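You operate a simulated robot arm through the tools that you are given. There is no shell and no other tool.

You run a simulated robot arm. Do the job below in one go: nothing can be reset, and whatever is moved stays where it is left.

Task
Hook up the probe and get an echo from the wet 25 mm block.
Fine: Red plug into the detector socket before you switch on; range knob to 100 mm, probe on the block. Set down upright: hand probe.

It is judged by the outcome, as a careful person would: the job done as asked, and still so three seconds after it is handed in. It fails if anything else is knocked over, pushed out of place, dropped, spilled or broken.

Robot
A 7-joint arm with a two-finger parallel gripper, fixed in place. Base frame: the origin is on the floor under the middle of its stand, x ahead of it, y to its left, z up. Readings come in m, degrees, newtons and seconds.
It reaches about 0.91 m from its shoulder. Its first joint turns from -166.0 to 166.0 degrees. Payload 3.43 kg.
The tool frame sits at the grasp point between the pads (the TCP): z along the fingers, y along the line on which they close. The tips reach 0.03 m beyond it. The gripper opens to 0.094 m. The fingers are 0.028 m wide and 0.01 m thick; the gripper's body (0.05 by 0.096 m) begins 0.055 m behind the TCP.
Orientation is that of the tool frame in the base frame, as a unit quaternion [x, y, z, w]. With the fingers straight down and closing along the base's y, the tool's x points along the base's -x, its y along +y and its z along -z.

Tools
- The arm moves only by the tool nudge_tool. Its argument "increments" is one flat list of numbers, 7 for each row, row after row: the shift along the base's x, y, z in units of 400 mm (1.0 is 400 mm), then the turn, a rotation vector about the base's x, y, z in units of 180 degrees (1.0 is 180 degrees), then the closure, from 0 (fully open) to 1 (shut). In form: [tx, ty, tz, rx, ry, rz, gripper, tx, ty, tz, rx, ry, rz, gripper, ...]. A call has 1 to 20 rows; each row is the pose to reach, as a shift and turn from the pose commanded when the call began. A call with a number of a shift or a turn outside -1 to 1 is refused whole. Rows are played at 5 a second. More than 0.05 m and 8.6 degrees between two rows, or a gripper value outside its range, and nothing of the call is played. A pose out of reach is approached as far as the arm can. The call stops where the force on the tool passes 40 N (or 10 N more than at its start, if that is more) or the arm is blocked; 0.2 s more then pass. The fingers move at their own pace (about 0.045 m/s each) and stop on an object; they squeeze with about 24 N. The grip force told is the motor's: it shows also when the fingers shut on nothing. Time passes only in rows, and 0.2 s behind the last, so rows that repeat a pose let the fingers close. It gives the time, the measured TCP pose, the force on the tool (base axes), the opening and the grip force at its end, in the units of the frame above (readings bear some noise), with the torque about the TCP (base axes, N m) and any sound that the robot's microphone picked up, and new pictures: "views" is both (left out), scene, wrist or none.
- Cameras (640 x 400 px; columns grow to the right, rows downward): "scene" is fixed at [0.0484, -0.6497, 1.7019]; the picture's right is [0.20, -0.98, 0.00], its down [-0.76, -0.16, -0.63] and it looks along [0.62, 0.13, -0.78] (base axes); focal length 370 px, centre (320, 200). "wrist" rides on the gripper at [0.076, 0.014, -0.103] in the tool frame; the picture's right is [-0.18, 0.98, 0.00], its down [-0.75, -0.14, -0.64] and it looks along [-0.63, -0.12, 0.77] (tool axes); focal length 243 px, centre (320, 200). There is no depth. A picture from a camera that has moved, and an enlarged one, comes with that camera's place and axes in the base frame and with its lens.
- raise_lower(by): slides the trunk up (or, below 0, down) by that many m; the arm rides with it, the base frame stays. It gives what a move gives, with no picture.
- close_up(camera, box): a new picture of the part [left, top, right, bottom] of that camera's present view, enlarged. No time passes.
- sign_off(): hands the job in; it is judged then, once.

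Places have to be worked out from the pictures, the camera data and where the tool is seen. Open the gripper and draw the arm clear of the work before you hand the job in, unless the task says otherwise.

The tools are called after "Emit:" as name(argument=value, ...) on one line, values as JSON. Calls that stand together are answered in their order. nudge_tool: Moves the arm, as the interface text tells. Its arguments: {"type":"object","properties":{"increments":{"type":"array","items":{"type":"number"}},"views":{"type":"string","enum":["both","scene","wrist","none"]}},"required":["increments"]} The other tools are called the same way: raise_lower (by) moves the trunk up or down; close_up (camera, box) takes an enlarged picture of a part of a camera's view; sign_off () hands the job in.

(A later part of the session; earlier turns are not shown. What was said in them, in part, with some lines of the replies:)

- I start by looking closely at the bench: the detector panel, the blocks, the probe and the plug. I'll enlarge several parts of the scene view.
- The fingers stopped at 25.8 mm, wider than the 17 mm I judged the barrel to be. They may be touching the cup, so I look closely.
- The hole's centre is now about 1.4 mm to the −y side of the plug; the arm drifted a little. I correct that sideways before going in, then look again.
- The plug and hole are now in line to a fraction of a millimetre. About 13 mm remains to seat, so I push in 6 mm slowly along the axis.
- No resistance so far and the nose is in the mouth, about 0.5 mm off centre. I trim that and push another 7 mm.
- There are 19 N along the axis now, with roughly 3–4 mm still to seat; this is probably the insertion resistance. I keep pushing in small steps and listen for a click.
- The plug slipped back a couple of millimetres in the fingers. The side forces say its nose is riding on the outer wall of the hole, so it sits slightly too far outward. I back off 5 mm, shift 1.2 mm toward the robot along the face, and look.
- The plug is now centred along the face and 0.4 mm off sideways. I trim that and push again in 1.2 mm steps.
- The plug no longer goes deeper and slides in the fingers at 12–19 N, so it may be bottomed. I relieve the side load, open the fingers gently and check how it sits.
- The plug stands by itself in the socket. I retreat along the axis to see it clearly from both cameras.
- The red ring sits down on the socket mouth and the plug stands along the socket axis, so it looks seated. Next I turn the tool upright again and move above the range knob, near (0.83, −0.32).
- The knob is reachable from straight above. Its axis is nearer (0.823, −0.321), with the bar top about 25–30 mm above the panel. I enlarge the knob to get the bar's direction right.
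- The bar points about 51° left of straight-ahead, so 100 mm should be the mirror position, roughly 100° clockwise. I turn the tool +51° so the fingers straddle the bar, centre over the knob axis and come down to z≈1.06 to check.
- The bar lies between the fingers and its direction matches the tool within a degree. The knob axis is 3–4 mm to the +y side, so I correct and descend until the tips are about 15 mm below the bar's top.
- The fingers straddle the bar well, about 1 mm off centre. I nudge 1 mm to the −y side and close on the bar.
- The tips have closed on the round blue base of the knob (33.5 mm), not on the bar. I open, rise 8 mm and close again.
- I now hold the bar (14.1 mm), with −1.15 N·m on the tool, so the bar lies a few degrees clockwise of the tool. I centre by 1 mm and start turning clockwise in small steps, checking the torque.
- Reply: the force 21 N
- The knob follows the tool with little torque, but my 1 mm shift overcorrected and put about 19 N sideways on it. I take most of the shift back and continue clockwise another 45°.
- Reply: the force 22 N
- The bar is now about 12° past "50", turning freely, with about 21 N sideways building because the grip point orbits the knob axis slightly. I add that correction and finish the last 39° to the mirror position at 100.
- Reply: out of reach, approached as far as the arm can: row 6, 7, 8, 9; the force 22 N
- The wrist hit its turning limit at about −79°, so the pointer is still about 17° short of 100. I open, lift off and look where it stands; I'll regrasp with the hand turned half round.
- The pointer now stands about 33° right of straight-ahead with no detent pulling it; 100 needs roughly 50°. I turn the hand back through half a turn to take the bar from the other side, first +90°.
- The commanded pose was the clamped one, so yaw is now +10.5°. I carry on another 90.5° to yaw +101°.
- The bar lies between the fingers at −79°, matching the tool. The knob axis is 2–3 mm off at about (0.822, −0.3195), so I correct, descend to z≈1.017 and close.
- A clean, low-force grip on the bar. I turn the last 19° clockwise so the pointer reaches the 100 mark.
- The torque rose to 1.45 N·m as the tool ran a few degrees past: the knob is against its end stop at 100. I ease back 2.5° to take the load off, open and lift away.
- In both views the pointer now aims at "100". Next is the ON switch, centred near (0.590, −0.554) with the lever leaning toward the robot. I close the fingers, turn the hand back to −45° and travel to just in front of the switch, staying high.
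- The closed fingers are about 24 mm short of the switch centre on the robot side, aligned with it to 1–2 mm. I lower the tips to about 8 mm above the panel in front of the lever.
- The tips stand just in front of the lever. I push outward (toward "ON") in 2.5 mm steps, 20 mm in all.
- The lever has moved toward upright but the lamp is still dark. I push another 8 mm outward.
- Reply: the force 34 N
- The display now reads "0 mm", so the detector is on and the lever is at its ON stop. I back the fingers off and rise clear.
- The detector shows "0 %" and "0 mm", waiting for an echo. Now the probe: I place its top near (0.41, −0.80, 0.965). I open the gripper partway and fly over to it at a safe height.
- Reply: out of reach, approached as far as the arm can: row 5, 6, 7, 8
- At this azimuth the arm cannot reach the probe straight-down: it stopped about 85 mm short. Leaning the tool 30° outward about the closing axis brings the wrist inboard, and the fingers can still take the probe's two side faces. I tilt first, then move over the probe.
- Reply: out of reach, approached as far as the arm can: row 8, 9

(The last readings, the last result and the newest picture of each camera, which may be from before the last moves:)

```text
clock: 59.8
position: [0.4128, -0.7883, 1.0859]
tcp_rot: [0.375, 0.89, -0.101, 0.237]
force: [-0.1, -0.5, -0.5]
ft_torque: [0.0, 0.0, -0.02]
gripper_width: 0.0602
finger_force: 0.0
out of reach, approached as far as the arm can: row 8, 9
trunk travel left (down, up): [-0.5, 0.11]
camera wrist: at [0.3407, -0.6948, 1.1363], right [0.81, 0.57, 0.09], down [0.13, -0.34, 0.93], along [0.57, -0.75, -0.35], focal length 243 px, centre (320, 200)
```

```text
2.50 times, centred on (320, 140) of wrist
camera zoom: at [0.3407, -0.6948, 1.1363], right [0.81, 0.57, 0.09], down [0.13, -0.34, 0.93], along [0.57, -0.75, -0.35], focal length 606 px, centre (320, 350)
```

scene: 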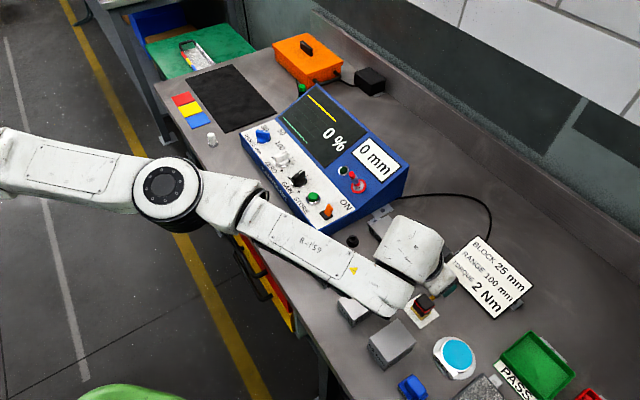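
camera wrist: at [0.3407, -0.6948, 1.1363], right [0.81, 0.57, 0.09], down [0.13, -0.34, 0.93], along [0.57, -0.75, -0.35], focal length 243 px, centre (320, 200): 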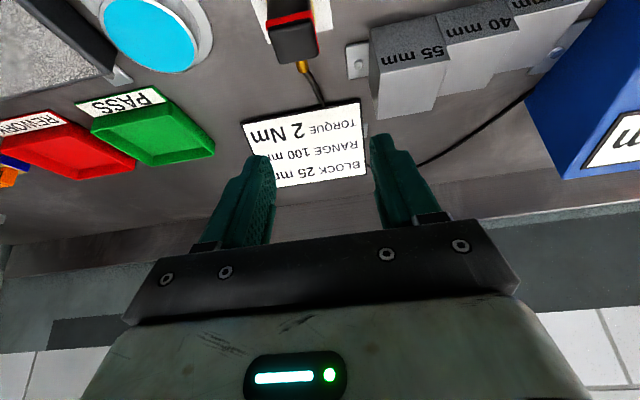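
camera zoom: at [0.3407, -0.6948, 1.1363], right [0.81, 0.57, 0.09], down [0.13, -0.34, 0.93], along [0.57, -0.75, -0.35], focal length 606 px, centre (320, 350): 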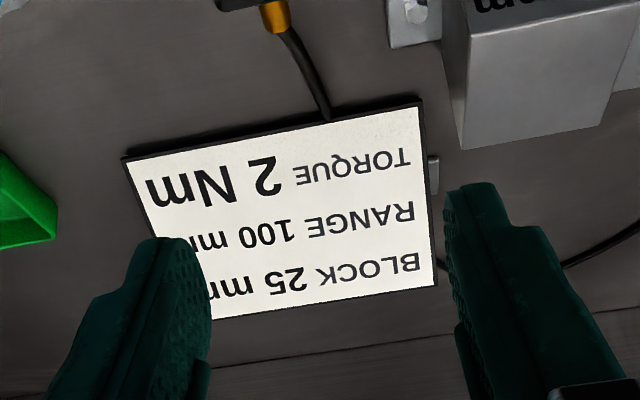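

Emit:
close_up(camera="wrist", box=[230, 0, 350, 90])

Emit:
close_up(camera="scene", box=[330, 200, 480, 380])

```text
4.44 times, centred on (290, 45) of wrist
camera zoom: at [0.3407, -0.6948, 1.1363], right [0.81, 0.57, 0.09], down [0.13, -0.34, 0.93], along [0.57, -0.75, -0.35], focal length 1078 px, centre (453, 889)
```

zoom: 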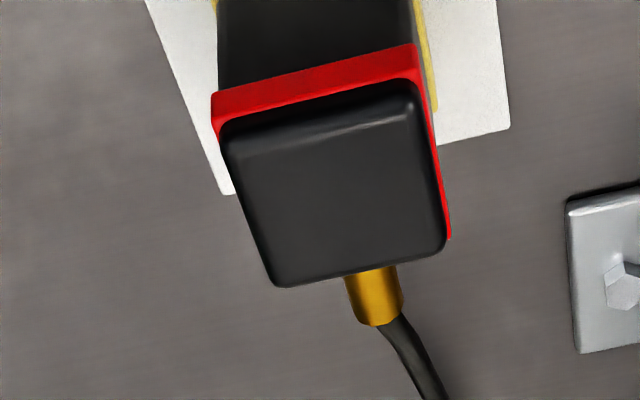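

```text
2.22 times, centred on (405, 290) of scene
camera zoom: at [0.0484, -0.6497, 1.7019], right [0.2, -0.98, 0.0], down [-0.76, -0.16, -0.63], along [0.62, 0.13, -0.78], focal length 823 px, centre (131, 0)
```

zoom: 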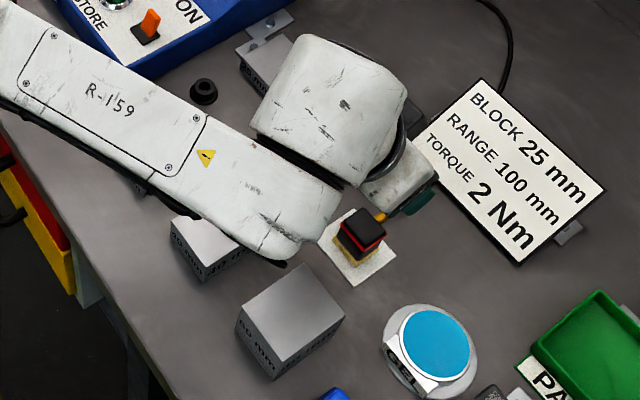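

The probe's top centre works out at (0.411, −0.800), about 1 cm beyond reach here because the shoulder sits higher than the wrist. I first raise the hand 90 mm and shift over the probe, then I can lower the trunk to bring it straight down.

Emit:
nudge_tool(increments=[0, 0, 0.075, 0, 0, 0, 0.36, 0, 0, 0.15, 0, 0, 0, 0.36, 0, 0, 0.225, 0, 0, 0, 0.36, -0.0022, -0.014, 0.225, 0, 0, 0, 0.36, -0.0045, -0.028, 0.225, 0, 0, 0, 0.36, -0.0045, -0.028, 0.225, 0, 0, 0, 0.36], views="wrist")

Emit:
close_up(camera="wrist", box=[230, 0, 390, 120])

```text
clock: 61.2
position: [0.4099, -0.7881, 1.1731]
tcp_rot: [0.374, 0.891, -0.101, 0.238]
force: [1.1, 0.4, 1.4]
ft_torque: [0.02, 0.0, 0.0]
gripper_width: 0.0601
finger_force: 0.0
out of reach, approached as far as the arm can: row 4, 5, 6
trunk travel left (down, up): [-0.5, 0.11]
camera wrist: at [0.3393, -0.6947, 1.2241], right [0.81, 0.57, 0.09], down [0.13, -0.34, 0.93], along [0.57, -0.75, -0.35], focal length 243 px, centre (320, 200)
```

wrist: 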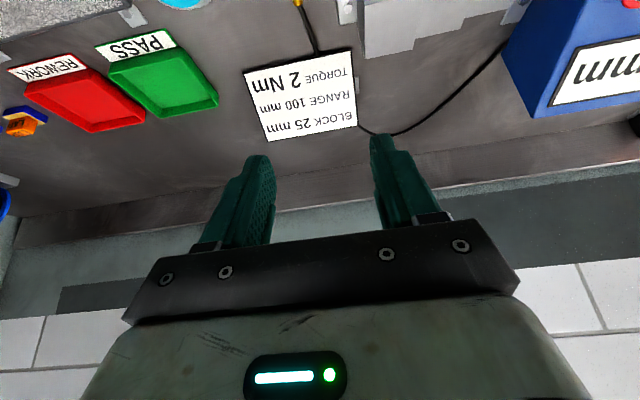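

```text
3.33 times, centred on (310, 60) of wrist
camera zoom: at [0.3393, -0.6947, 1.2241], right [0.81, 0.57, 0.09], down [0.13, -0.34, 0.93], along [0.57, -0.75, -0.35], focal length 809 px, centre (353, 667)
```

zoom: 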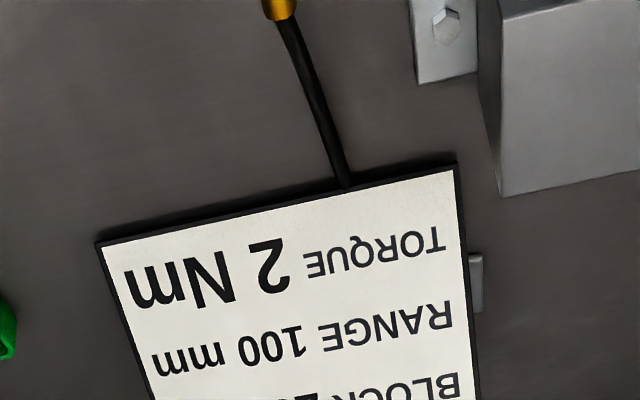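

Height isn't the limit; the arm is simply stretched. A 35° lean with the contact zone nearer the fingertips gives the missing centimetre. I add 5° of tilt, settle at z≈1.13 over the probe, and check reach.

Emit:
nudge_tool(increments=[0, 0, -0.05, -0.0198, -0.0194, 0, 0.36, 0, 0, -0.1075, -0.0198, -0.0194, 0, 0.36, -0.0125, -0.0163, -0.1075, -0.0198, -0.0194, 0, 0.36, -0.0125, -0.0163, -0.1075, -0.0198, -0.0194, 0, 0.36], views="wrist")

Emit:
close_up(camera="wrist", box=[230, 0, 390, 120])

```text
clock: 62.2
position: [0.4061, -0.7953, 1.1308]
tcp_rot: [0.369, 0.879, -0.117, 0.277]
force: [0.5, 0.2, 0.2]
ft_torque: [0.02, -0.01, 0.03]
gripper_width: 0.06
finger_force: 0.1
trunk travel left (down, up): [-0.5, 0.11]
camera wrist: at [0.3308, -0.698, 1.1714], right [0.81, 0.58, 0.1], down [0.08, -0.28, 0.96], along [0.59, -0.77, -0.27], focal length 243 px, centre (320, 200)
```

wrist: 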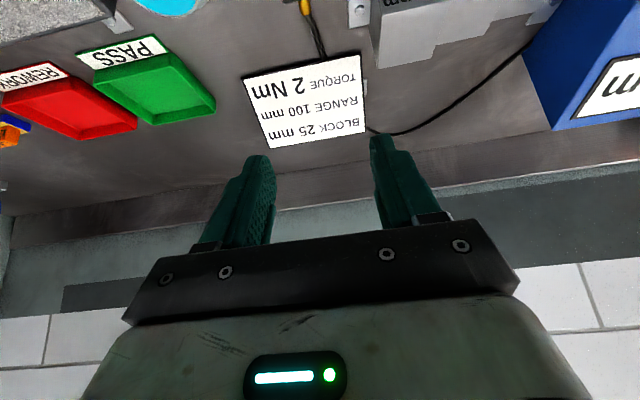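

```text
3.33 times, centred on (310, 60) of wrist
camera zoom: at [0.3308, -0.698, 1.1714], right [0.81, 0.58, 0.1], down [0.08, -0.28, 0.96], along [0.59, -0.77, -0.27], focal length 809 px, centre (353, 667)
```

zoom: 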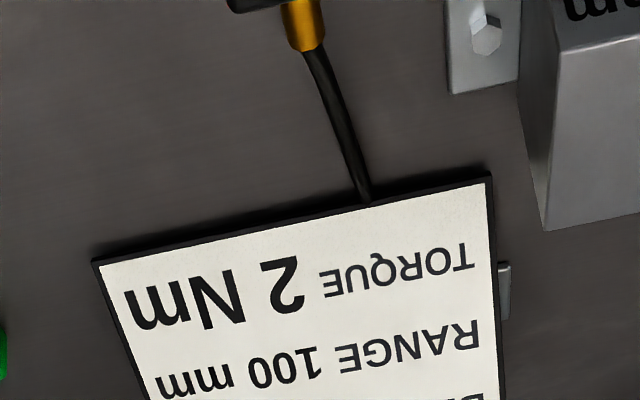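

Reached without complaint. I lower the trunk 100 mm, keeping the fingers above the probe, and re-check the alignment.

Emit:
raise_lower(by=-0.1)

Emit:
close_up(camera="wrist", box=[220, 0, 400, 135])

Emit:
close_up(camera="scene", box=[330, 200, 480, 380])

Emit:
close_up(camera="scene", box=[0, 0, 640, 400])

```text
clock: 63.5
position: [0.4057, -0.794, 1.031]
tcp_rot: [0.369, 0.879, -0.117, 0.277]
force: [-0.6, 0.1, -0.1]
ft_torque: [-0.01, 0.0, -0.03]
gripper_width: 0.06
finger_force: 0.1
trunk travel left (down, up): [-0.4, 0.21]
```

```text
2.96 times, centred on (310, 68) of wrist
camera zoom: at [0.3306, -0.698, 1.0716], right [0.81, 0.58, 0.1], down [0.08, -0.28, 0.96], along [0.59, -0.77, -0.27], focal length 719 px, centre (350, 593)
```

zoom: 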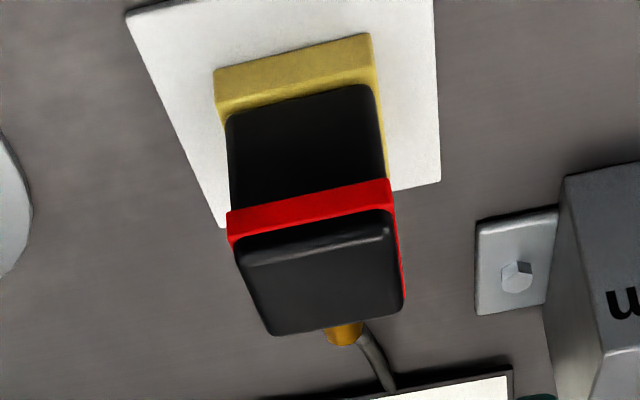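

```text
2.22 times, centred on (405, 290) of scene
camera zoom: at [0.0484, -0.6497, 1.7019], right [0.2, -0.98, 0.0], down [-0.76, -0.16, -0.63], along [0.62, 0.13, -0.78], focal length 823 px, centre (131, 0)
```

zoom: 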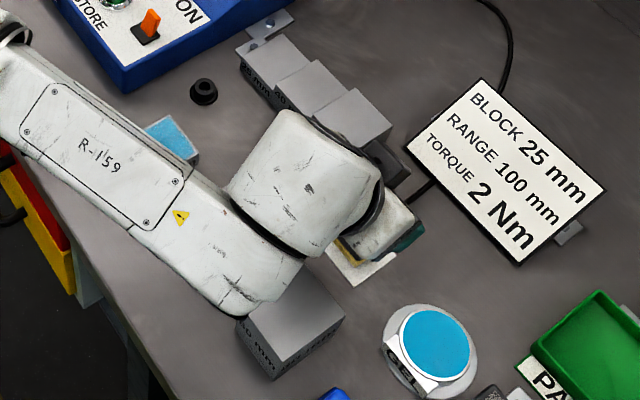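

```text
1.00 times, centred on (320, 200) of scene (not enlarged: the box is as wide or as high as the picture)
camera zoom: at [0.0484, -0.6497, 1.7019], right [0.2, -0.98, 0.0], down [-0.76, -0.16, -0.63], along [0.62, 0.13, -0.78], focal length 370 px, centre (320, 200)
```

zoom: 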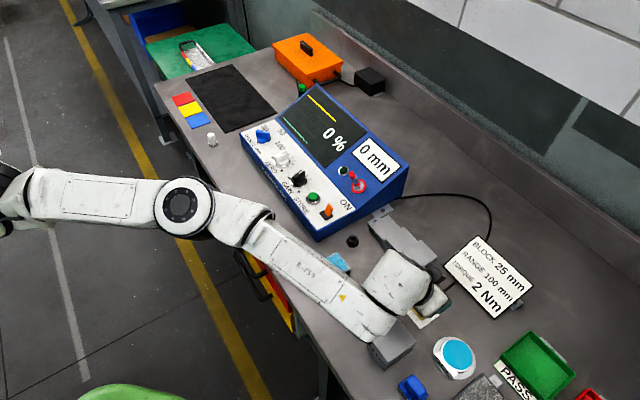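

The probe is centred between the fingers to within 1 mm and square to them; its top is at about z=0.970. I lower the trunk another 71 mm so the fingers straddle the body.

Emit:
raise_lower(by=-0.071)

Emit:
close_up(camera="wrist", box=[220, 60, 420, 260])

Emit:
close_up(camera="scene", box=[330, 220, 480, 380])

```text
clock: 64.6
position: [0.4056, -0.7953, 0.9597]
tcp_rot: [0.369, 0.879, -0.117, 0.277]
force: [-0.2, 0.1, -0.1]
ft_torque: [0.0, 0.0, 0.02]
gripper_width: 0.0604
finger_force: 0.0
trunk travel left (down, up): [-0.329, 0.281]
```

```text
2.00 times, centred on (320, 160) of wrist
camera zoom: at [0.3306, -0.698, 1.0006], right [0.81, 0.58, 0.1], down [0.08, -0.28, 0.96], along [0.59, -0.77, -0.27], focal length 485 px, centre (320, 280)
```

zoom: 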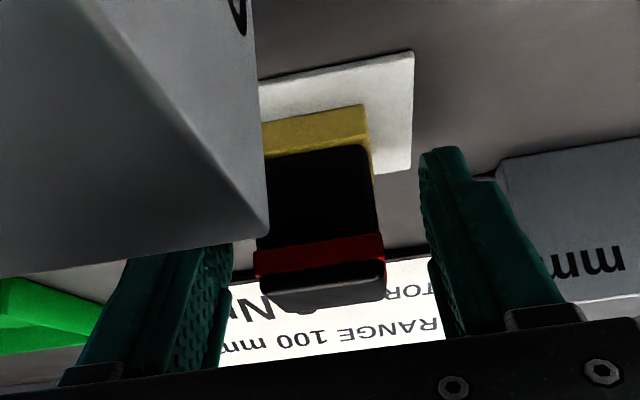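

```text
2.50 times, centred on (405, 300) of scene
camera zoom: at [0.0484, -0.6497, 1.7019], right [0.2, -0.98, 0.0], down [-0.76, -0.16, -0.63], along [0.62, 0.13, -0.78], focal length 926 px, centre (108, -50)
```

zoom: 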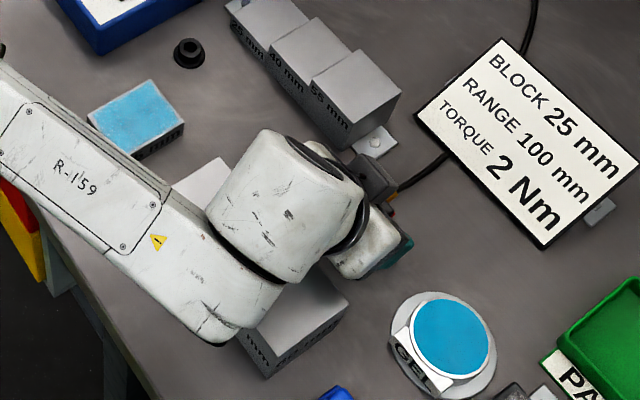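

The fingers straddle the probe with the camera clear of the 60 mm block. I close the gripper on it.

Emit:
nudge_tool(increments=[0, 0, 0, 0, 0, 0, 1, 0, 0, 0, 0, 0, 0, 1, 0, 0, 0, 0, 0, 0, 1, 0, 0, 0, 0, 0, 0, 1], views="wrist")

Emit:
close_up(camera="wrist", box=[220, 60, 420, 260])

```text
clock: 65.6
position: [0.406, -0.7952, 0.9591]
tcp_rot: [0.369, 0.879, -0.117, 0.277]
force: [0.2, 0.2, -0.1]
ft_torque: [-0.01, -0.02, -0.01]
gripper_width: 0.036
finger_force: 24.3
trunk travel left (down, up): [-0.329, 0.281]
camera wrist: at [0.3307, -0.698, 1.0005], right [0.81, 0.58, 0.1], down [0.07, -0.28, 0.96], along [0.59, -0.77, -0.27], focal length 243 px, centre (320, 200)
```

wrist: 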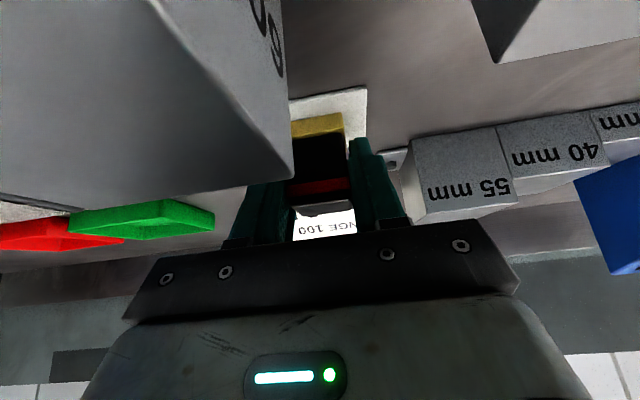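

```text
2.00 times, centred on (320, 160) of wrist
camera zoom: at [0.3307, -0.698, 1.0005], right [0.81, 0.58, 0.1], down [0.07, -0.28, 0.96], along [0.59, -0.77, -0.27], focal length 485 px, centre (320, 280)
```

zoom: 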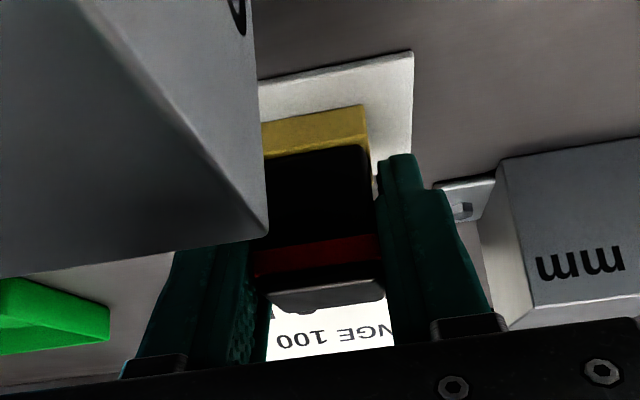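

Gripped at 36 mm with light force. I lift straight up with the trunk, 30 mm first, and check the probe hangs level.

Emit:
raise_lower(by=0.03)

Emit:
close_up(camera="wrist", box=[220, 60, 420, 260])

Emit:
close_up(camera="scene", box=[380, 240, 470, 340])

```text
clock: 66.4
position: [0.4046, -0.7946, 0.9899]
tcp_rot: [0.37, 0.88, -0.117, 0.276]
force: [-1.3, -0.5, -1.0]
ft_torque: [0.0, -0.02, 0.0]
gripper_width: 0.0358
finger_force: 24.0
trunk travel left (down, up): [-0.359, 0.251]
```

```text
2.00 times, centred on (320, 160) of wrist
camera zoom: at [0.3306, -0.698, 1.0303], right [0.81, 0.58, 0.1], down [0.08, -0.28, 0.96], along [0.59, -0.77, -0.27], focal length 485 px, centre (320, 280)
```

zoom: 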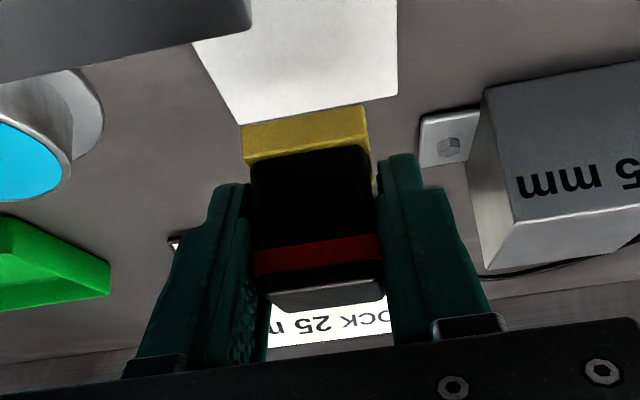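

```text
4.00 times, centred on (425, 290) of scene
camera zoom: at [0.0484, -0.6497, 1.7019], right [0.2, -0.98, 0.0], down [-0.76, -0.16, -0.63], along [0.62, 0.13, -0.78], focal length 1481 px, centre (-100, -160)
```

zoom: 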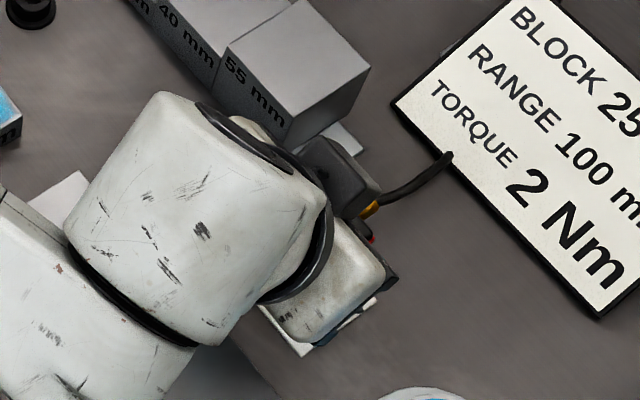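

The probe comes up level with its yellow sole attached; the white pad stays behind. I raise the trunk back to its original height.

Emit:
raise_lower(by=0.141)

Emit:
close_up(camera="scene", box=[300, 150, 500, 350])

Emit:
close_up(camera="wrist", box=[220, 60, 420, 260])

```text
clock: 68.0
position: [0.4062, -0.7953, 1.1322]
tcp_rot: [0.369, 0.88, -0.116, 0.276]
force: [-0.8, -0.3, -0.8]
ft_torque: [0.01, 0.01, 0.01]
gripper_width: 0.0358
finger_force: 23.6
trunk travel left (down, up): [-0.5, 0.11]
```

```text
2.00 times, centred on (400, 250) of scene
camera zoom: at [0.0484, -0.6497, 1.7019], right [0.2, -0.98, 0.0], down [-0.76, -0.16, -0.63], along [0.62, 0.13, -0.78], focal length 740 px, centre (160, 100)
```

zoom: 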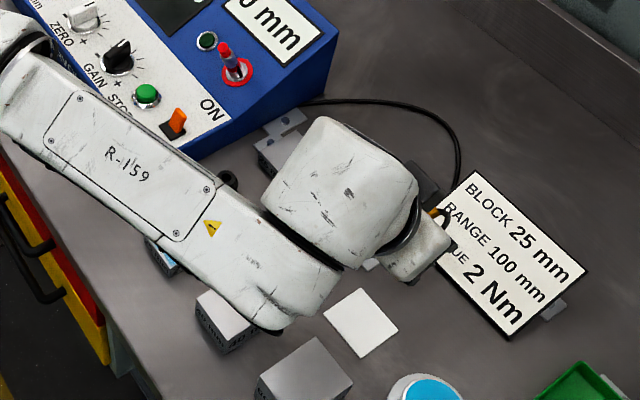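

```text
2.00 times, centred on (320, 160) of wrist
camera zoom: at [0.3307, -0.698, 1.1713], right [0.81, 0.58, 0.1], down [0.08, -0.28, 0.96], along [0.59, -0.77, -0.27], focal length 485 px, centre (320, 280)
```

zoom: 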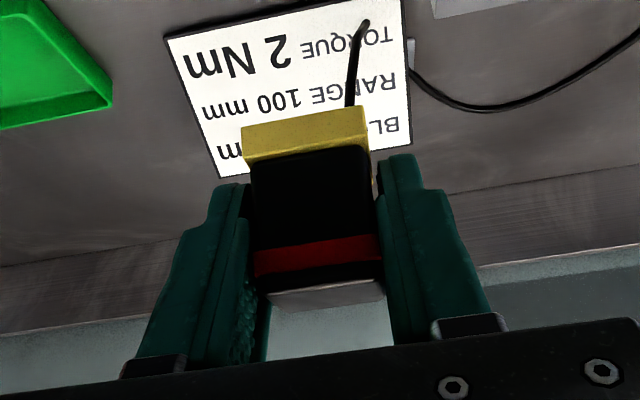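

Probe held steady. Now I carry it over the wet 25 mm block, TCP to about (0.461, −0.587), then lower to z≈1.04 and look.

Emit:
nudge_tool(increments=[0.0233, 0.0867, 0, 0, 0, 0, 1, 0.0467, 0.1733, 0, 0, 0, 0, 1, 0.07, 0.26, 0, 0, 0, 0, 1, 0.0933, 0.3467, 0, 0, 0, 0, 1, 0.1167, 0.4333, 0, 0, 0, 0, 1, 0.14, 0.52, 0, 0, 0, 0, 1, 0.14, 0.52, -0.08, 0, 0, 0, 1, 0.14, 0.52, -0.16, 0, 0, 0, 1, 0.14, 0.52, -0.23, 0, 0, 0, 1, 0.14, 0.52, -0.23, 0, 0, 0, 1], views="both")

Emit:
close_up(camera="wrist", box=[220, 0, 420, 200])

Emit:
close_up(camera="scene", box=[290, 220, 400, 320])

```text
clock: 70.2
position: [0.4606, -0.5887, 1.0391]
tcp_rot: [0.369, 0.879, -0.118, 0.278]
force: [0.2, 0.0, -0.8]
ft_torque: [0.01, 0.0, 0.0]
gripper_width: 0.0356
finger_force: 23.8
trunk travel left (down, up): [-0.5, 0.11]
camera wrist: at [0.3858, -0.4911, 1.0794], right [0.81, 0.58, 0.1], down [0.08, -0.28, 0.96], along [0.58, -0.77, -0.27], focal length 243 px, centre (320, 200)
```

scene: 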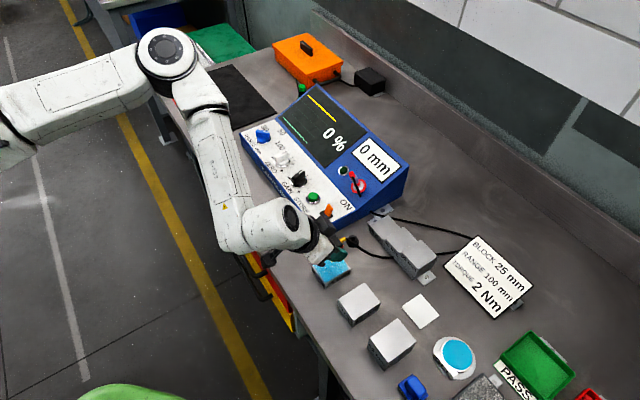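
wrist: 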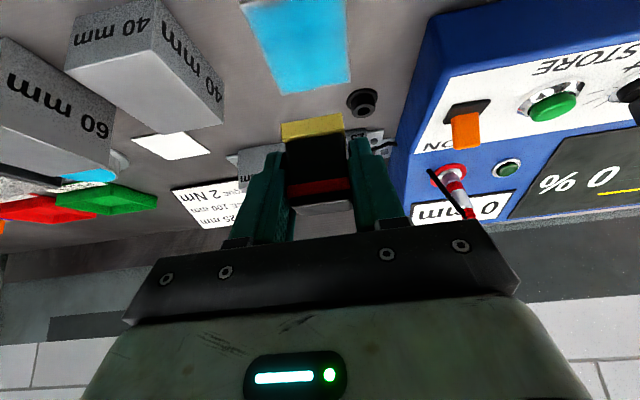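

```text
2.00 times, centred on (320, 100) of wrist
camera zoom: at [0.3858, -0.4911, 1.0794], right [0.81, 0.58, 0.1], down [0.08, -0.28, 0.96], along [0.58, -0.77, -0.27], focal length 485 px, centre (320, 400)
```

zoom: 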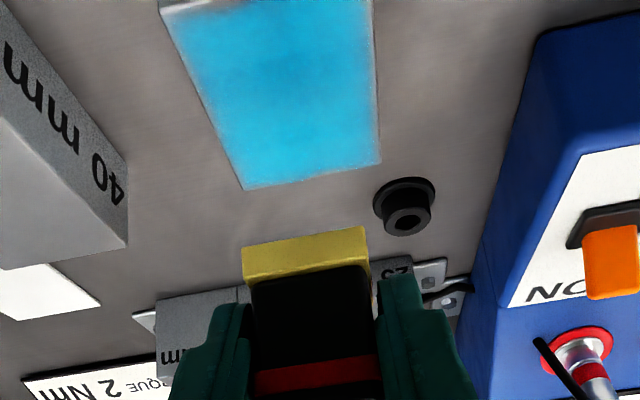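

```text
4.00 times, centred on (345, 270) of scene
camera zoom: at [0.0484, -0.6497, 1.7019], right [0.2, -0.98, 0.0], down [-0.76, -0.16, -0.63], along [0.62, 0.13, -0.78], focal length 1481 px, centre (220, -80)
```

zoom: 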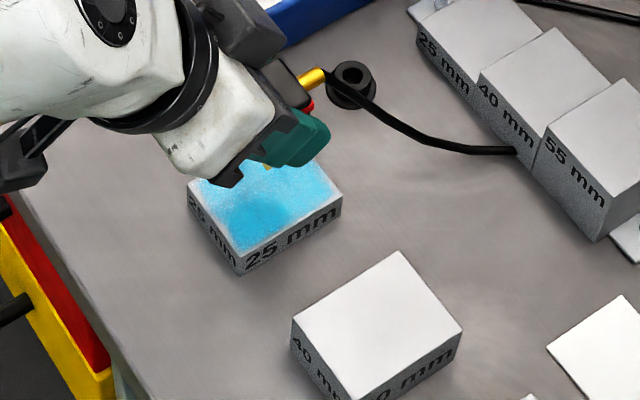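

The probe hangs over the wet block, lined up with its centre to about 2 mm sideways and 3 mm lengthwise; the block is 57 × 70 mm. I lower to just above the gel.

Emit:
nudge_tool(increments=[0.001, -0.001, -0.04, 0, 0, 0, 1, 0.002, -0.002, -0.075, 0, 0, 0, 1, 0.002, -0.002, -0.105, 0, 0, 0, 1, 0.002, -0.002, -0.105, 0, 0, 0, 1], views="wrist")

Emit:
close_up(camera="wrist", box=[220, 0, 420, 200])

Emit:
close_up(camera="scene", box=[290, 220, 400, 320])

```text
clock: 71.2
position: [0.4622, -0.5886, 0.9974]
tcp_rot: [0.369, 0.879, -0.117, 0.277]
force: [0.7, -0.7, -0.3]
ft_torque: [0.0, -0.02, -0.03]
gripper_width: 0.0358
finger_force: 24.8
trunk travel left (down, up): [-0.5, 0.11]
camera wrist: at [0.3866, -0.4916, 1.0378], right [0.81, 0.58, 0.1], down [0.07, -0.28, 0.96], along [0.59, -0.77, -0.27], focal length 243 px, centre (320, 200)
```

wrist: 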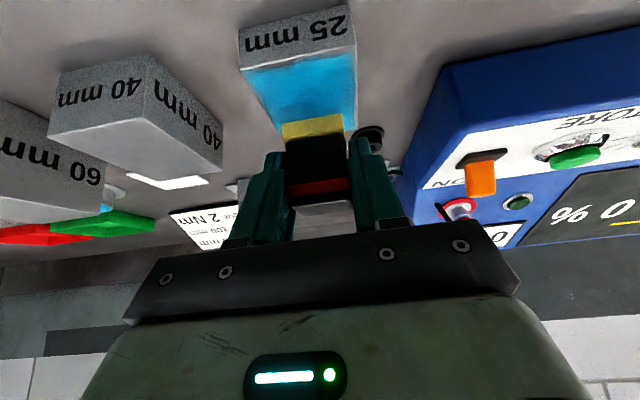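

```text
2.00 times, centred on (320, 100) of wrist
camera zoom: at [0.3866, -0.4916, 1.0378], right [0.81, 0.58, 0.1], down [0.07, -0.28, 0.96], along [0.59, -0.77, -0.27], focal length 485 px, centre (320, 400)
```

zoom: 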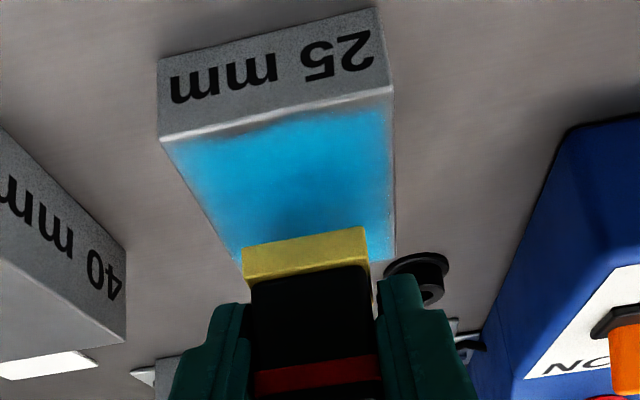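

```text
4.00 times, centred on (345, 270) of scene
camera zoom: at [0.0484, -0.6497, 1.7019], right [0.2, -0.98, 0.0], down [-0.76, -0.16, -0.63], along [0.62, 0.13, -0.78], focal length 1481 px, centre (220, -80)
```

zoom: 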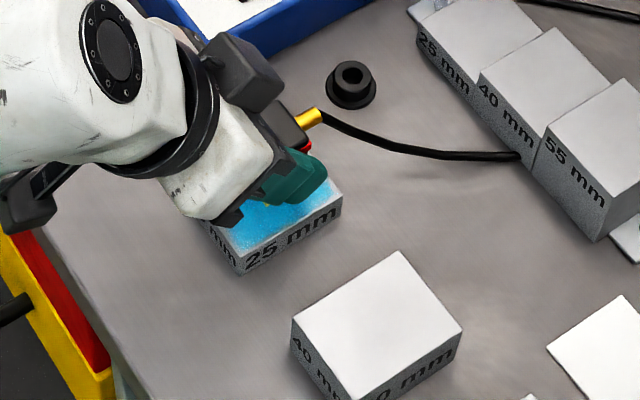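

With the whole block in view I get its top at z≈0.944, centred (0.464, −0.591), and the sole is about 16 mm above it and 3–4 mm outward. I trim that and lower 10 mm more.

Emit:
nudge_tool(increments=[-0.005, 0.005, -0.008, 0, 0, 0, 1, -0.005, 0.005, -0.017, 0, 0, 0, 1, -0.005, 0.005, -0.025, 0, 0, 0, 1, -0.005, 0.005, -0.025, 0, 0, 0, 1], views="wrist")

Emit:
close_up(camera="wrist", box=[220, 0, 420, 200])

```text
clock: 72.2
position: [0.4603, -0.5858, 0.9869]
tcp_rot: [0.369, 0.88, -0.116, 0.276]
force: [0.1, -0.5, -1.1]
ft_torque: [0.0, 0.02, -0.01]
gripper_width: 0.036
finger_force: 24.1
trunk travel left (down, up): [-0.5, 0.11]
camera wrist: at [0.3849, -0.4882, 1.0275], right [0.81, 0.58, 0.1], down [0.08, -0.28, 0.96], along [0.59, -0.77, -0.27], focal length 243 px, centre (320, 200)
```

wrist: 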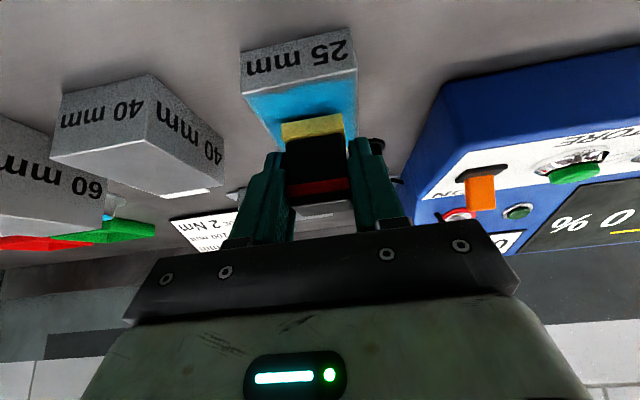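

```text
2.00 times, centred on (320, 100) of wrist
camera zoom: at [0.3849, -0.4882, 1.0275], right [0.81, 0.58, 0.1], down [0.08, -0.28, 0.96], along [0.59, -0.77, -0.27], focal length 485 px, centre (320, 400)
```

zoom: 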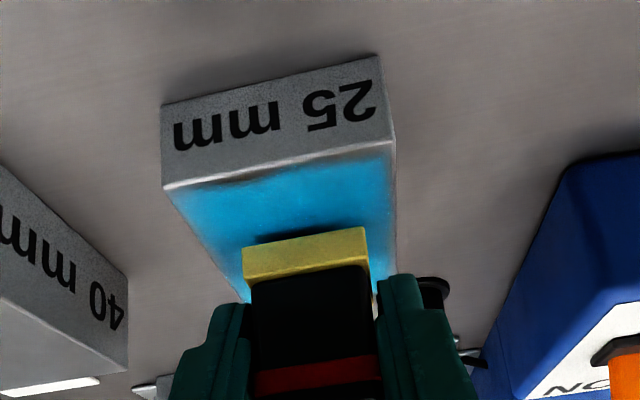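

The sole's shadow shows a few millimetres remain. I lower in 1 mm steps, watching the vertical force.

Emit:
nudge_tool(increments=[0, 0, -0.0025, 0, 0, 0, 1, 0, 0, -0.005, 0, 0, 0, 1, 0, 0, -0.0075, 0, 0, 0, 1, 0, 0, -0.01, 0, 0, 0, 1], views="wrist")

Emit:
close_up(camera="wrist", box=[220, 0, 420, 200])

Emit:
close_up(camera="scene", box=[230, 80, 420, 300])

```text
clock: 73.2
position: [0.4597, -0.5856, 0.9824]
tcp_rot: [0.369, 0.879, -0.118, 0.277]
force: [0.1, 0.0, 0.0]
ft_torque: [0.03, -0.03, -0.01]
gripper_width: 0.0357
finger_force: 24.3
trunk travel left (down, up): [-0.5, 0.11]
camera wrist: at [0.385, -0.4888, 1.0237], right [0.81, 0.58, 0.1], down [0.07, -0.28, 0.96], along [0.59, -0.77, -0.27], focal length 243 px, centre (320, 200)
```

wrist: 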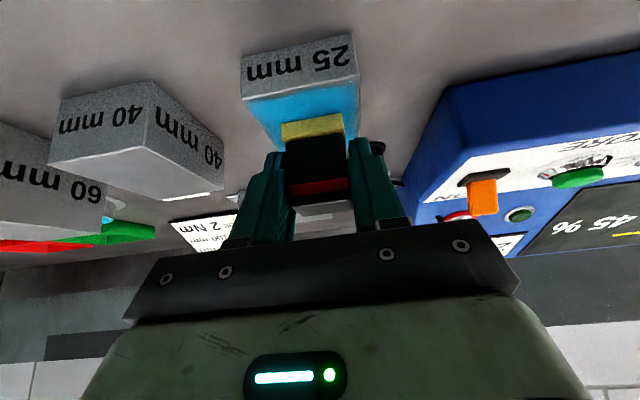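

```text
2.00 times, centred on (320, 100) of wrist
camera zoom: at [0.385, -0.4888, 1.0237], right [0.81, 0.58, 0.1], down [0.07, -0.28, 0.96], along [0.59, -0.77, -0.27], focal length 485 px, centre (320, 400)
```

zoom: 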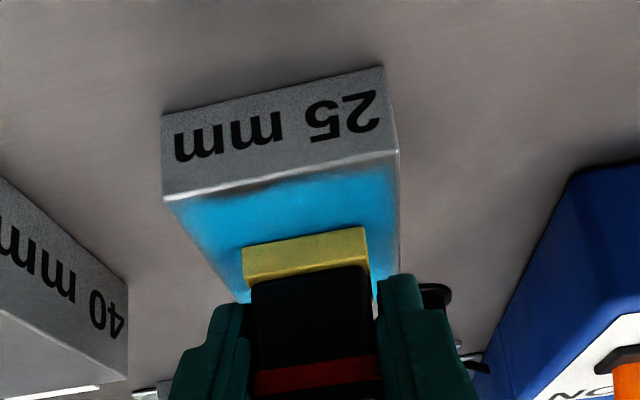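

```text
1.82 times, centred on (325, 190) of scene
camera zoom: at [0.0484, -0.6497, 1.7019], right [0.2, -0.98, 0.0], down [-0.76, -0.16, -0.63], along [0.62, 0.13, -0.78], focal length 673 px, centre (311, 218)
```

zoom: 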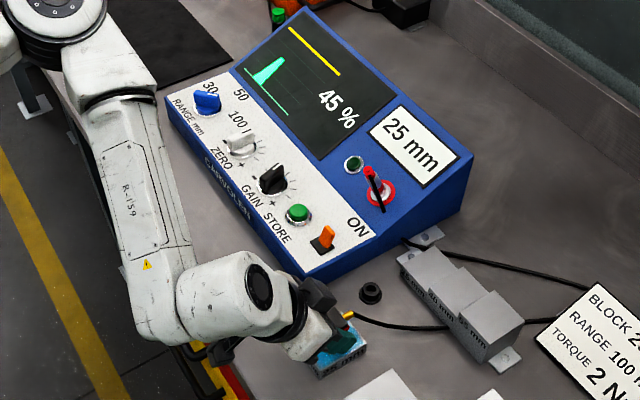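

The screen shows an echo peak and the readout says "25 mm", so the plug, range and coupling all work. The force is still zero, so I lower in half-millimetre steps until the sole just bears on the block before letting go.

Emit:
nudge_tool(increments=[0, 0, -0.0012, 0, 0, 0, 1, 0, 0, -0.0025, 0, 0, 0, 1, 0, 0, -0.0025, 0, 0, 0, 1], views="none")

Emit:
close_up(camera="wrist", box=[270, 90, 370, 190])

```text
clock: 74.0
position: [0.4609, -0.5845, 0.983]
tcp_rot: [0.37, 0.879, -0.117, 0.276]
force: [0.2, -0.9, -0.4]
ft_torque: [0.01, 0.0, 0.02]
gripper_width: 0.0356
finger_force: 24.6
trunk travel left (down, up): [-0.5, 0.11]
```

```text
4.00 times, centred on (320, 140) of wrist
camera zoom: at [0.3853, -0.4884, 1.0229], right [0.81, 0.58, 0.1], down [0.08, -0.28, 0.96], along [0.59, -0.77, -0.27], focal length 970 px, centre (320, 440)
```

zoom: 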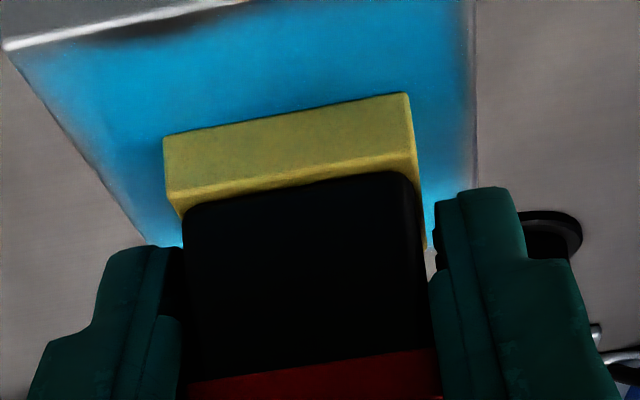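

Emit:
nudge_tool(increments=[0, 0, -0.0015, 0, 0, 0, 1, 0, 0, -0.003, 0, 0, 0, 1, 0, 0, -0.003, 0, 0, 0, 1], views="none")

Emit:
close_up(camera="wrist", box=[270, 90, 370, 190])

```text
clock: 74.8
position: [0.4613, -0.5858, 0.9813]
tcp_rot: [0.369, 0.879, -0.117, 0.277]
force: [-0.6, 1.8, 6.6]
ft_torque: [0.03, 0.1, -0.02]
gripper_width: 0.0356
finger_force: 24.1
trunk travel left (down, up): [-0.5, 0.11]
```

```text
4.00 times, centred on (320, 140) of wrist
camera zoom: at [0.3858, -0.489, 1.0224], right [0.81, 0.58, 0.1], down [0.07, -0.28, 0.96], along [0.59, -0.77, -0.27], focal length 970 px, centre (320, 440)
```

zoom: 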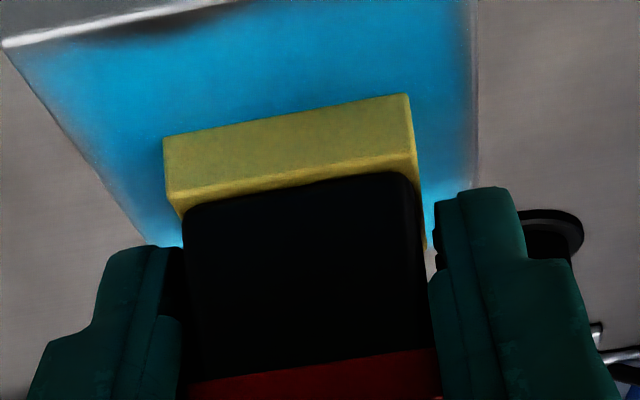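

The sole now bears on the block with about 6.6 N. I open the fingers to let the probe stand on the gel.

Emit:
nudge_tool(increments=[0, 0, 0.001, 0, 0, 0, 0.6, 0, 0, 0.001, 0, 0, 0, 0.5, 0, 0, 0.001, 0, 0, 0, 0.42, 0, 0, 0.001, 0, 0, 0, 0.42, 0, 0, 0.001, 0, 0, 0, 0.42], views="both")

Emit:
close_up(camera="wrist", box=[250, 70, 390, 210])

Emit:
close_up(camera="scene", box=[230, 80, 420, 300])

```text
clock: 76.0
position: [0.4606, -0.5863, 0.9802]
tcp_rot: [0.369, 0.879, -0.117, 0.277]
force: [0.6, -0.6, -0.1]
ft_torque: [-0.01, 0.01, 0.0]
gripper_width: 0.0546
finger_force: 0.0
trunk travel left (down, up): [-0.5, 0.11]
camera wrist: at [0.3856, -0.4891, 1.0215], right [0.81, 0.58, 0.1], down [0.08, -0.28, 0.96], along [0.59, -0.77, -0.27], focal length 243 px, centre (320, 200)
```

scene: 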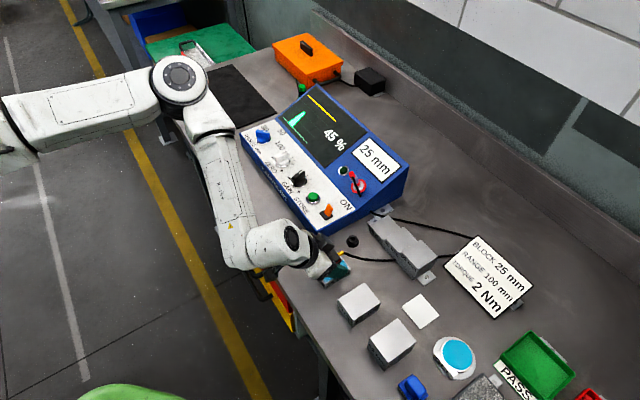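
wrist: 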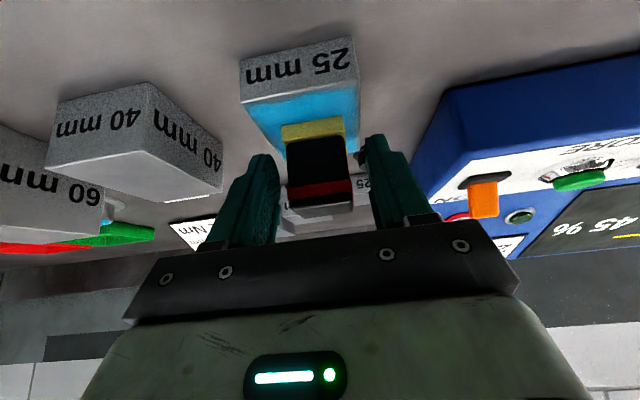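

```text
2.86 times, centred on (320, 140) of wrist
camera zoom: at [0.3856, -0.4891, 1.0215], right [0.81, 0.58, 0.1], down [0.08, -0.28, 0.96], along [0.59, -0.77, -0.27], focal length 693 px, centre (320, 371)
```

zoom: 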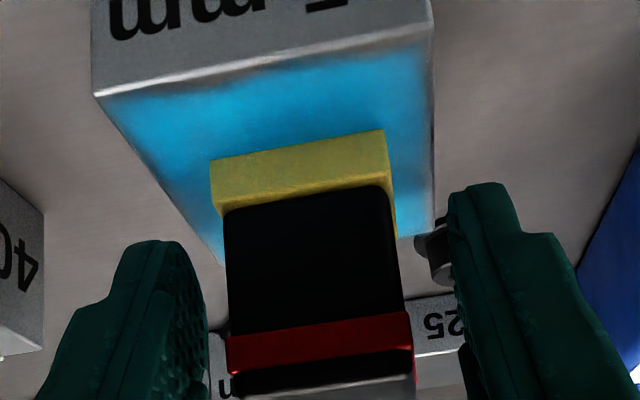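

```text
1.82 times, centred on (325, 190) of scene
camera zoom: at [0.0484, -0.6497, 1.7019], right [0.2, -0.98, 0.0], down [-0.76, -0.16, -0.63], along [0.62, 0.13, -0.78], focal length 673 px, centre (311, 218)
```

zoom: 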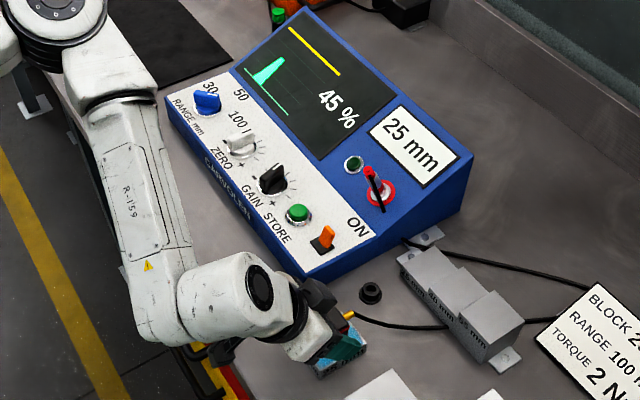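

The probe stands upright by itself and the reading holds at 25 mm. I draw the open fingers back along their own axis, then up and well clear.

Emit:
nudge_tool(increments=[-0.0125, 0.0128, 0.0256, 0, 0, 0, 0.42, -0.0376, 0.0384, 0.0768, 0, 0, 0, 0.42, -0.0627, 0.064, 0.128, 0, 0, 0, 0.42, -0.1, 0.102, 0.205, 0, 0, 0, 0.42, -0.12, 0.14, 0.3, 0, 0, 0, 0.42, -0.12, 0.18, 0.4, 0, 0, 0, 0.42, -0.12, 0.25, 0.5, 0, 0, 0, 0.42, -0.12, 0.25, 0.5, 0, 0, 0, 0.42], views="both")

Emit:
close_up(camera="scene", box=[230, 80, 420, 300])

Emit:
close_up(camera="scene", box=[300, 230, 400, 310])

```text
clock: 77.8
position: [0.4161, -0.4836, 1.1784]
tcp_rot: [0.369, 0.88, -0.117, 0.276]
force: [0.6, 0.7, -0.2]
ft_torque: [0.0, 0.01, 0.01]
gripper_width: 0.0545
finger_force: 0.0
trunk travel left (down, up): [-0.5, 0.11]
camera wrist: at [0.3413, -0.3864, 1.2191], right [0.81, 0.58, 0.1], down [0.08, -0.28, 0.96], along [0.59, -0.77, -0.27], focal length 243 px, centre (320, 200)
```

scene: 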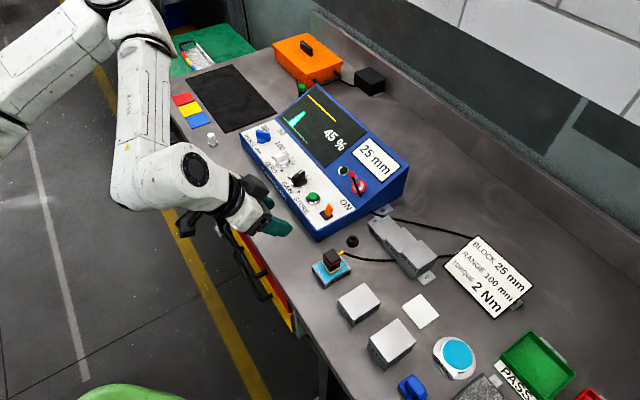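
wrist: 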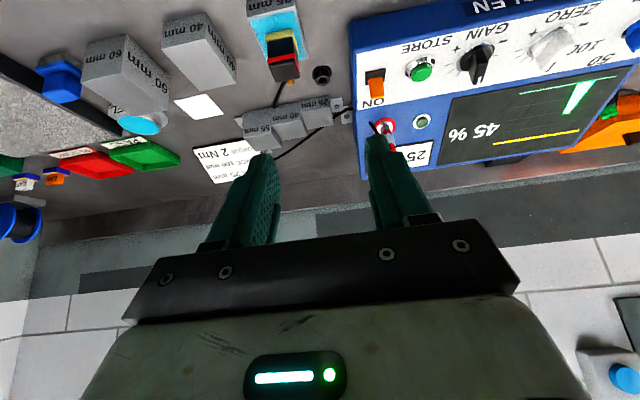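

```text
1.82 times, centred on (325, 190) of scene
camera zoom: at [0.0484, -0.6497, 1.7019], right [0.2, -0.98, 0.0], down [-0.76, -0.16, -0.63], along [0.62, 0.13, -0.78], focal length 673 px, centre (311, 218)
```

zoom: 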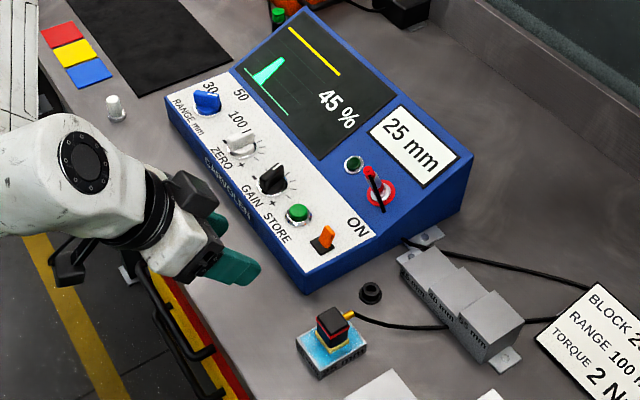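

```text
5.00 times, centred on (350, 270) of scene
camera zoom: at [0.0484, -0.6497, 1.7019], right [0.2, -0.98, 0.0], down [-0.76, -0.16, -0.63], along [0.62, 0.13, -0.78], focal length 1851 px, centre (170, -150)
```

zoom: 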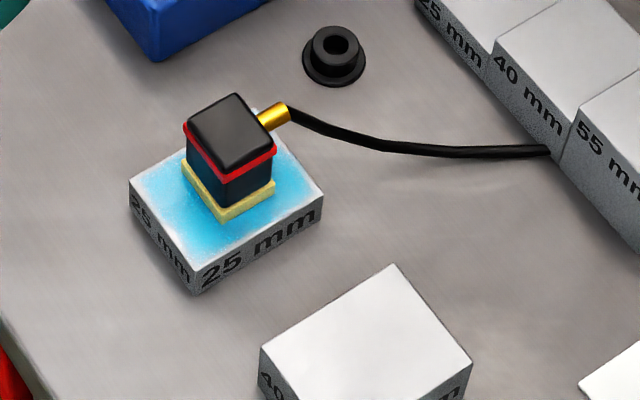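

The probe stands upright on the gel, the screen shows the echo with 25 mm, and the lever is at ON. I open the gripper fully, draw the arm a bit further back, and check that plug, knob and probe all stay put over a couple of seconds.

Emit:
nudge_tool(increments=[-0.05, 0.08, 0.05, 0, 0, 0, 0, -0.1, 0.16, 0.1, 0, 0, 0, 0, -0.15, 0.24, 0.15, 0, 0, 0, 0, -0.15, 0.24, 0.15, 0, 0, 0, 0, -0.15, 0.24, 0.15, 0, 0, 0, 0, -0.15, 0.24, 0.15, 0, 0, 0, 0, -0.15, 0.24, 0.15, 0, 0, 0, 0, -0.15, 0.24, 0.15, 0, 0, 0, 0, -0.15, 0.24, 0.15, 0, 0, 0, 0, -0.15, 0.24, 0.15, 0, 0, 0, 0], views="both")

Emit:
close_up(camera="scene", box=[230, 80, 420, 245])

Emit:
close_up(camera="scene", box=[335, 155, 385, 205])

Emit:
close_up(camera="scene", box=[300, 230, 400, 310])

```text
clock: 80.0
position: [0.3647, -0.4071, 1.2291]
tcp_rot: [0.37, 0.879, -0.117, 0.276]
force: [0.1, -0.4, 0.1]
ft_torque: [0.01, 0.05, -0.01]
gripper_width: 0.0939
finger_force: 0.0
out of reach, approached as far as the arm can: row 3, 4, 5, 6, 7, 8, 9, 10
trunk travel left (down, up): [-0.5, 0.11]
camera wrist: at [0.2901, -0.3099, 1.2694], right [0.81, 0.58, 0.1], down [0.08, -0.28, 0.96], along [0.59, -0.77, -0.27], focal length 243 px, centre (320, 200)
```

scene: 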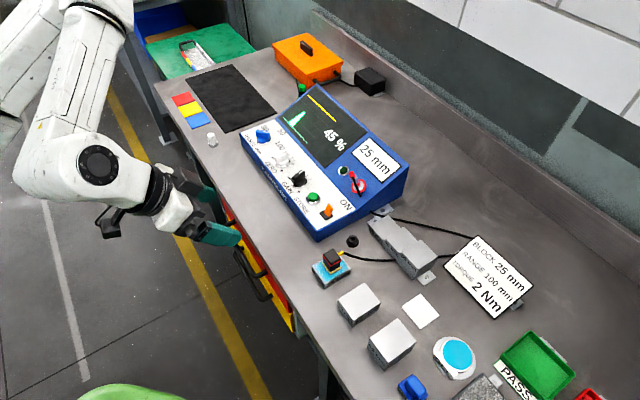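
wrist: 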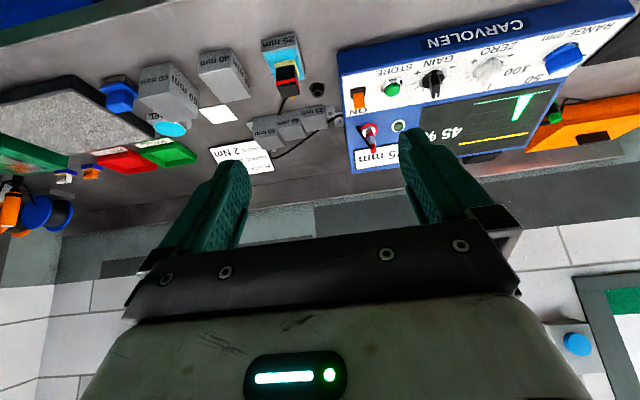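

```text
2.42 times, centred on (325, 162) of scene
camera zoom: at [0.0484, -0.6497, 1.7019], right [0.2, -0.98, 0.0], down [-0.76, -0.16, -0.63], along [0.62, 0.13, -0.78], focal length 898 px, centre (308, 291)
```

zoom: 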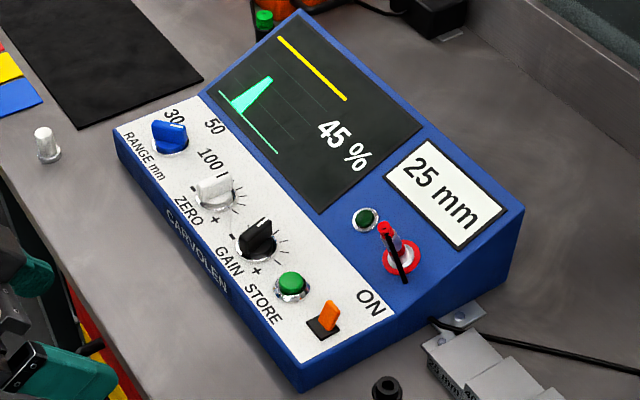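

```text
8.00 times, centred on (360, 180) of scene
camera zoom: at [0.0484, -0.6497, 1.7019], right [0.2, -0.98, 0.0], down [-0.76, -0.16, -0.63], along [0.62, 0.13, -0.78], focal length 2962 px, centre (0, 360)
```

zoom: 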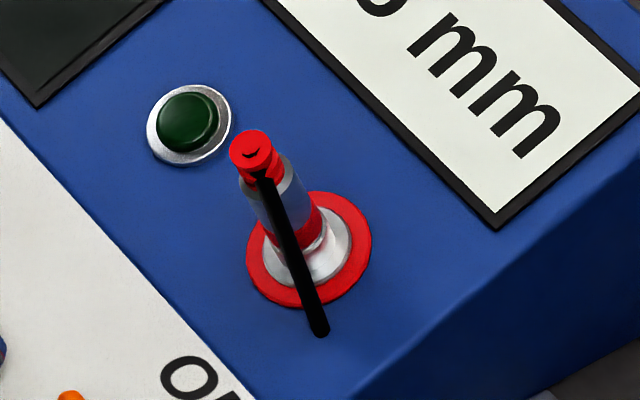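

```text
5.00 times, centred on (350, 270) of scene
camera zoom: at [0.0484, -0.6497, 1.7019], right [0.2, -0.98, 0.0], down [-0.76, -0.16, -0.63], along [0.62, 0.13, -0.78], focal length 1851 px, centre (170, -150)
```

zoom: 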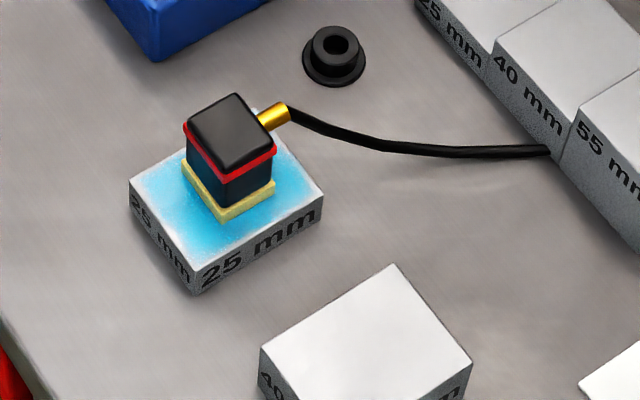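

Everything is holding after more than four seconds:
- The plug is in the socket.
- The range knob is on 100.
- The switch is at ON.
- The probe stands upright on the wet 25 mm block, and the detector shows a 25 mm echo.

The gripper is open and the arm is clear, so I hand the job in.

Emit:
sign_off()

```text
The job is handed in.
```

The probe is connected and the detector is showing an echo from the wet 25 mm block, reading "25 mm". After I let go and backed the arm off, nothing moved for about four seconds, and I then handed the job in.

- **Plug:** the red plug went into the detector socket before I switched on. I felt no click, but its collar sits on the socket mouth and the echo confirms the connection.
- **Range:** the knob is turned to its stop at 100 mm. My wrist ran out of travel partway, so I let go once and took a new grip to finish the turn.
- **Switch:** the lever is at ON.
- **Probe:** it stands upright on the gel, near the middle of the block. I left its white rest pad and the plug's holder where they were.

The screen also shows "45 %" for the echo height, below the yellow line. I did not touch the gain, since you did not ask for it. Nothing was knocked over or moved out of place. While taking hold of the plug and the knob, I briefly squeezed the plug's holder and the knob's base, then regripped.
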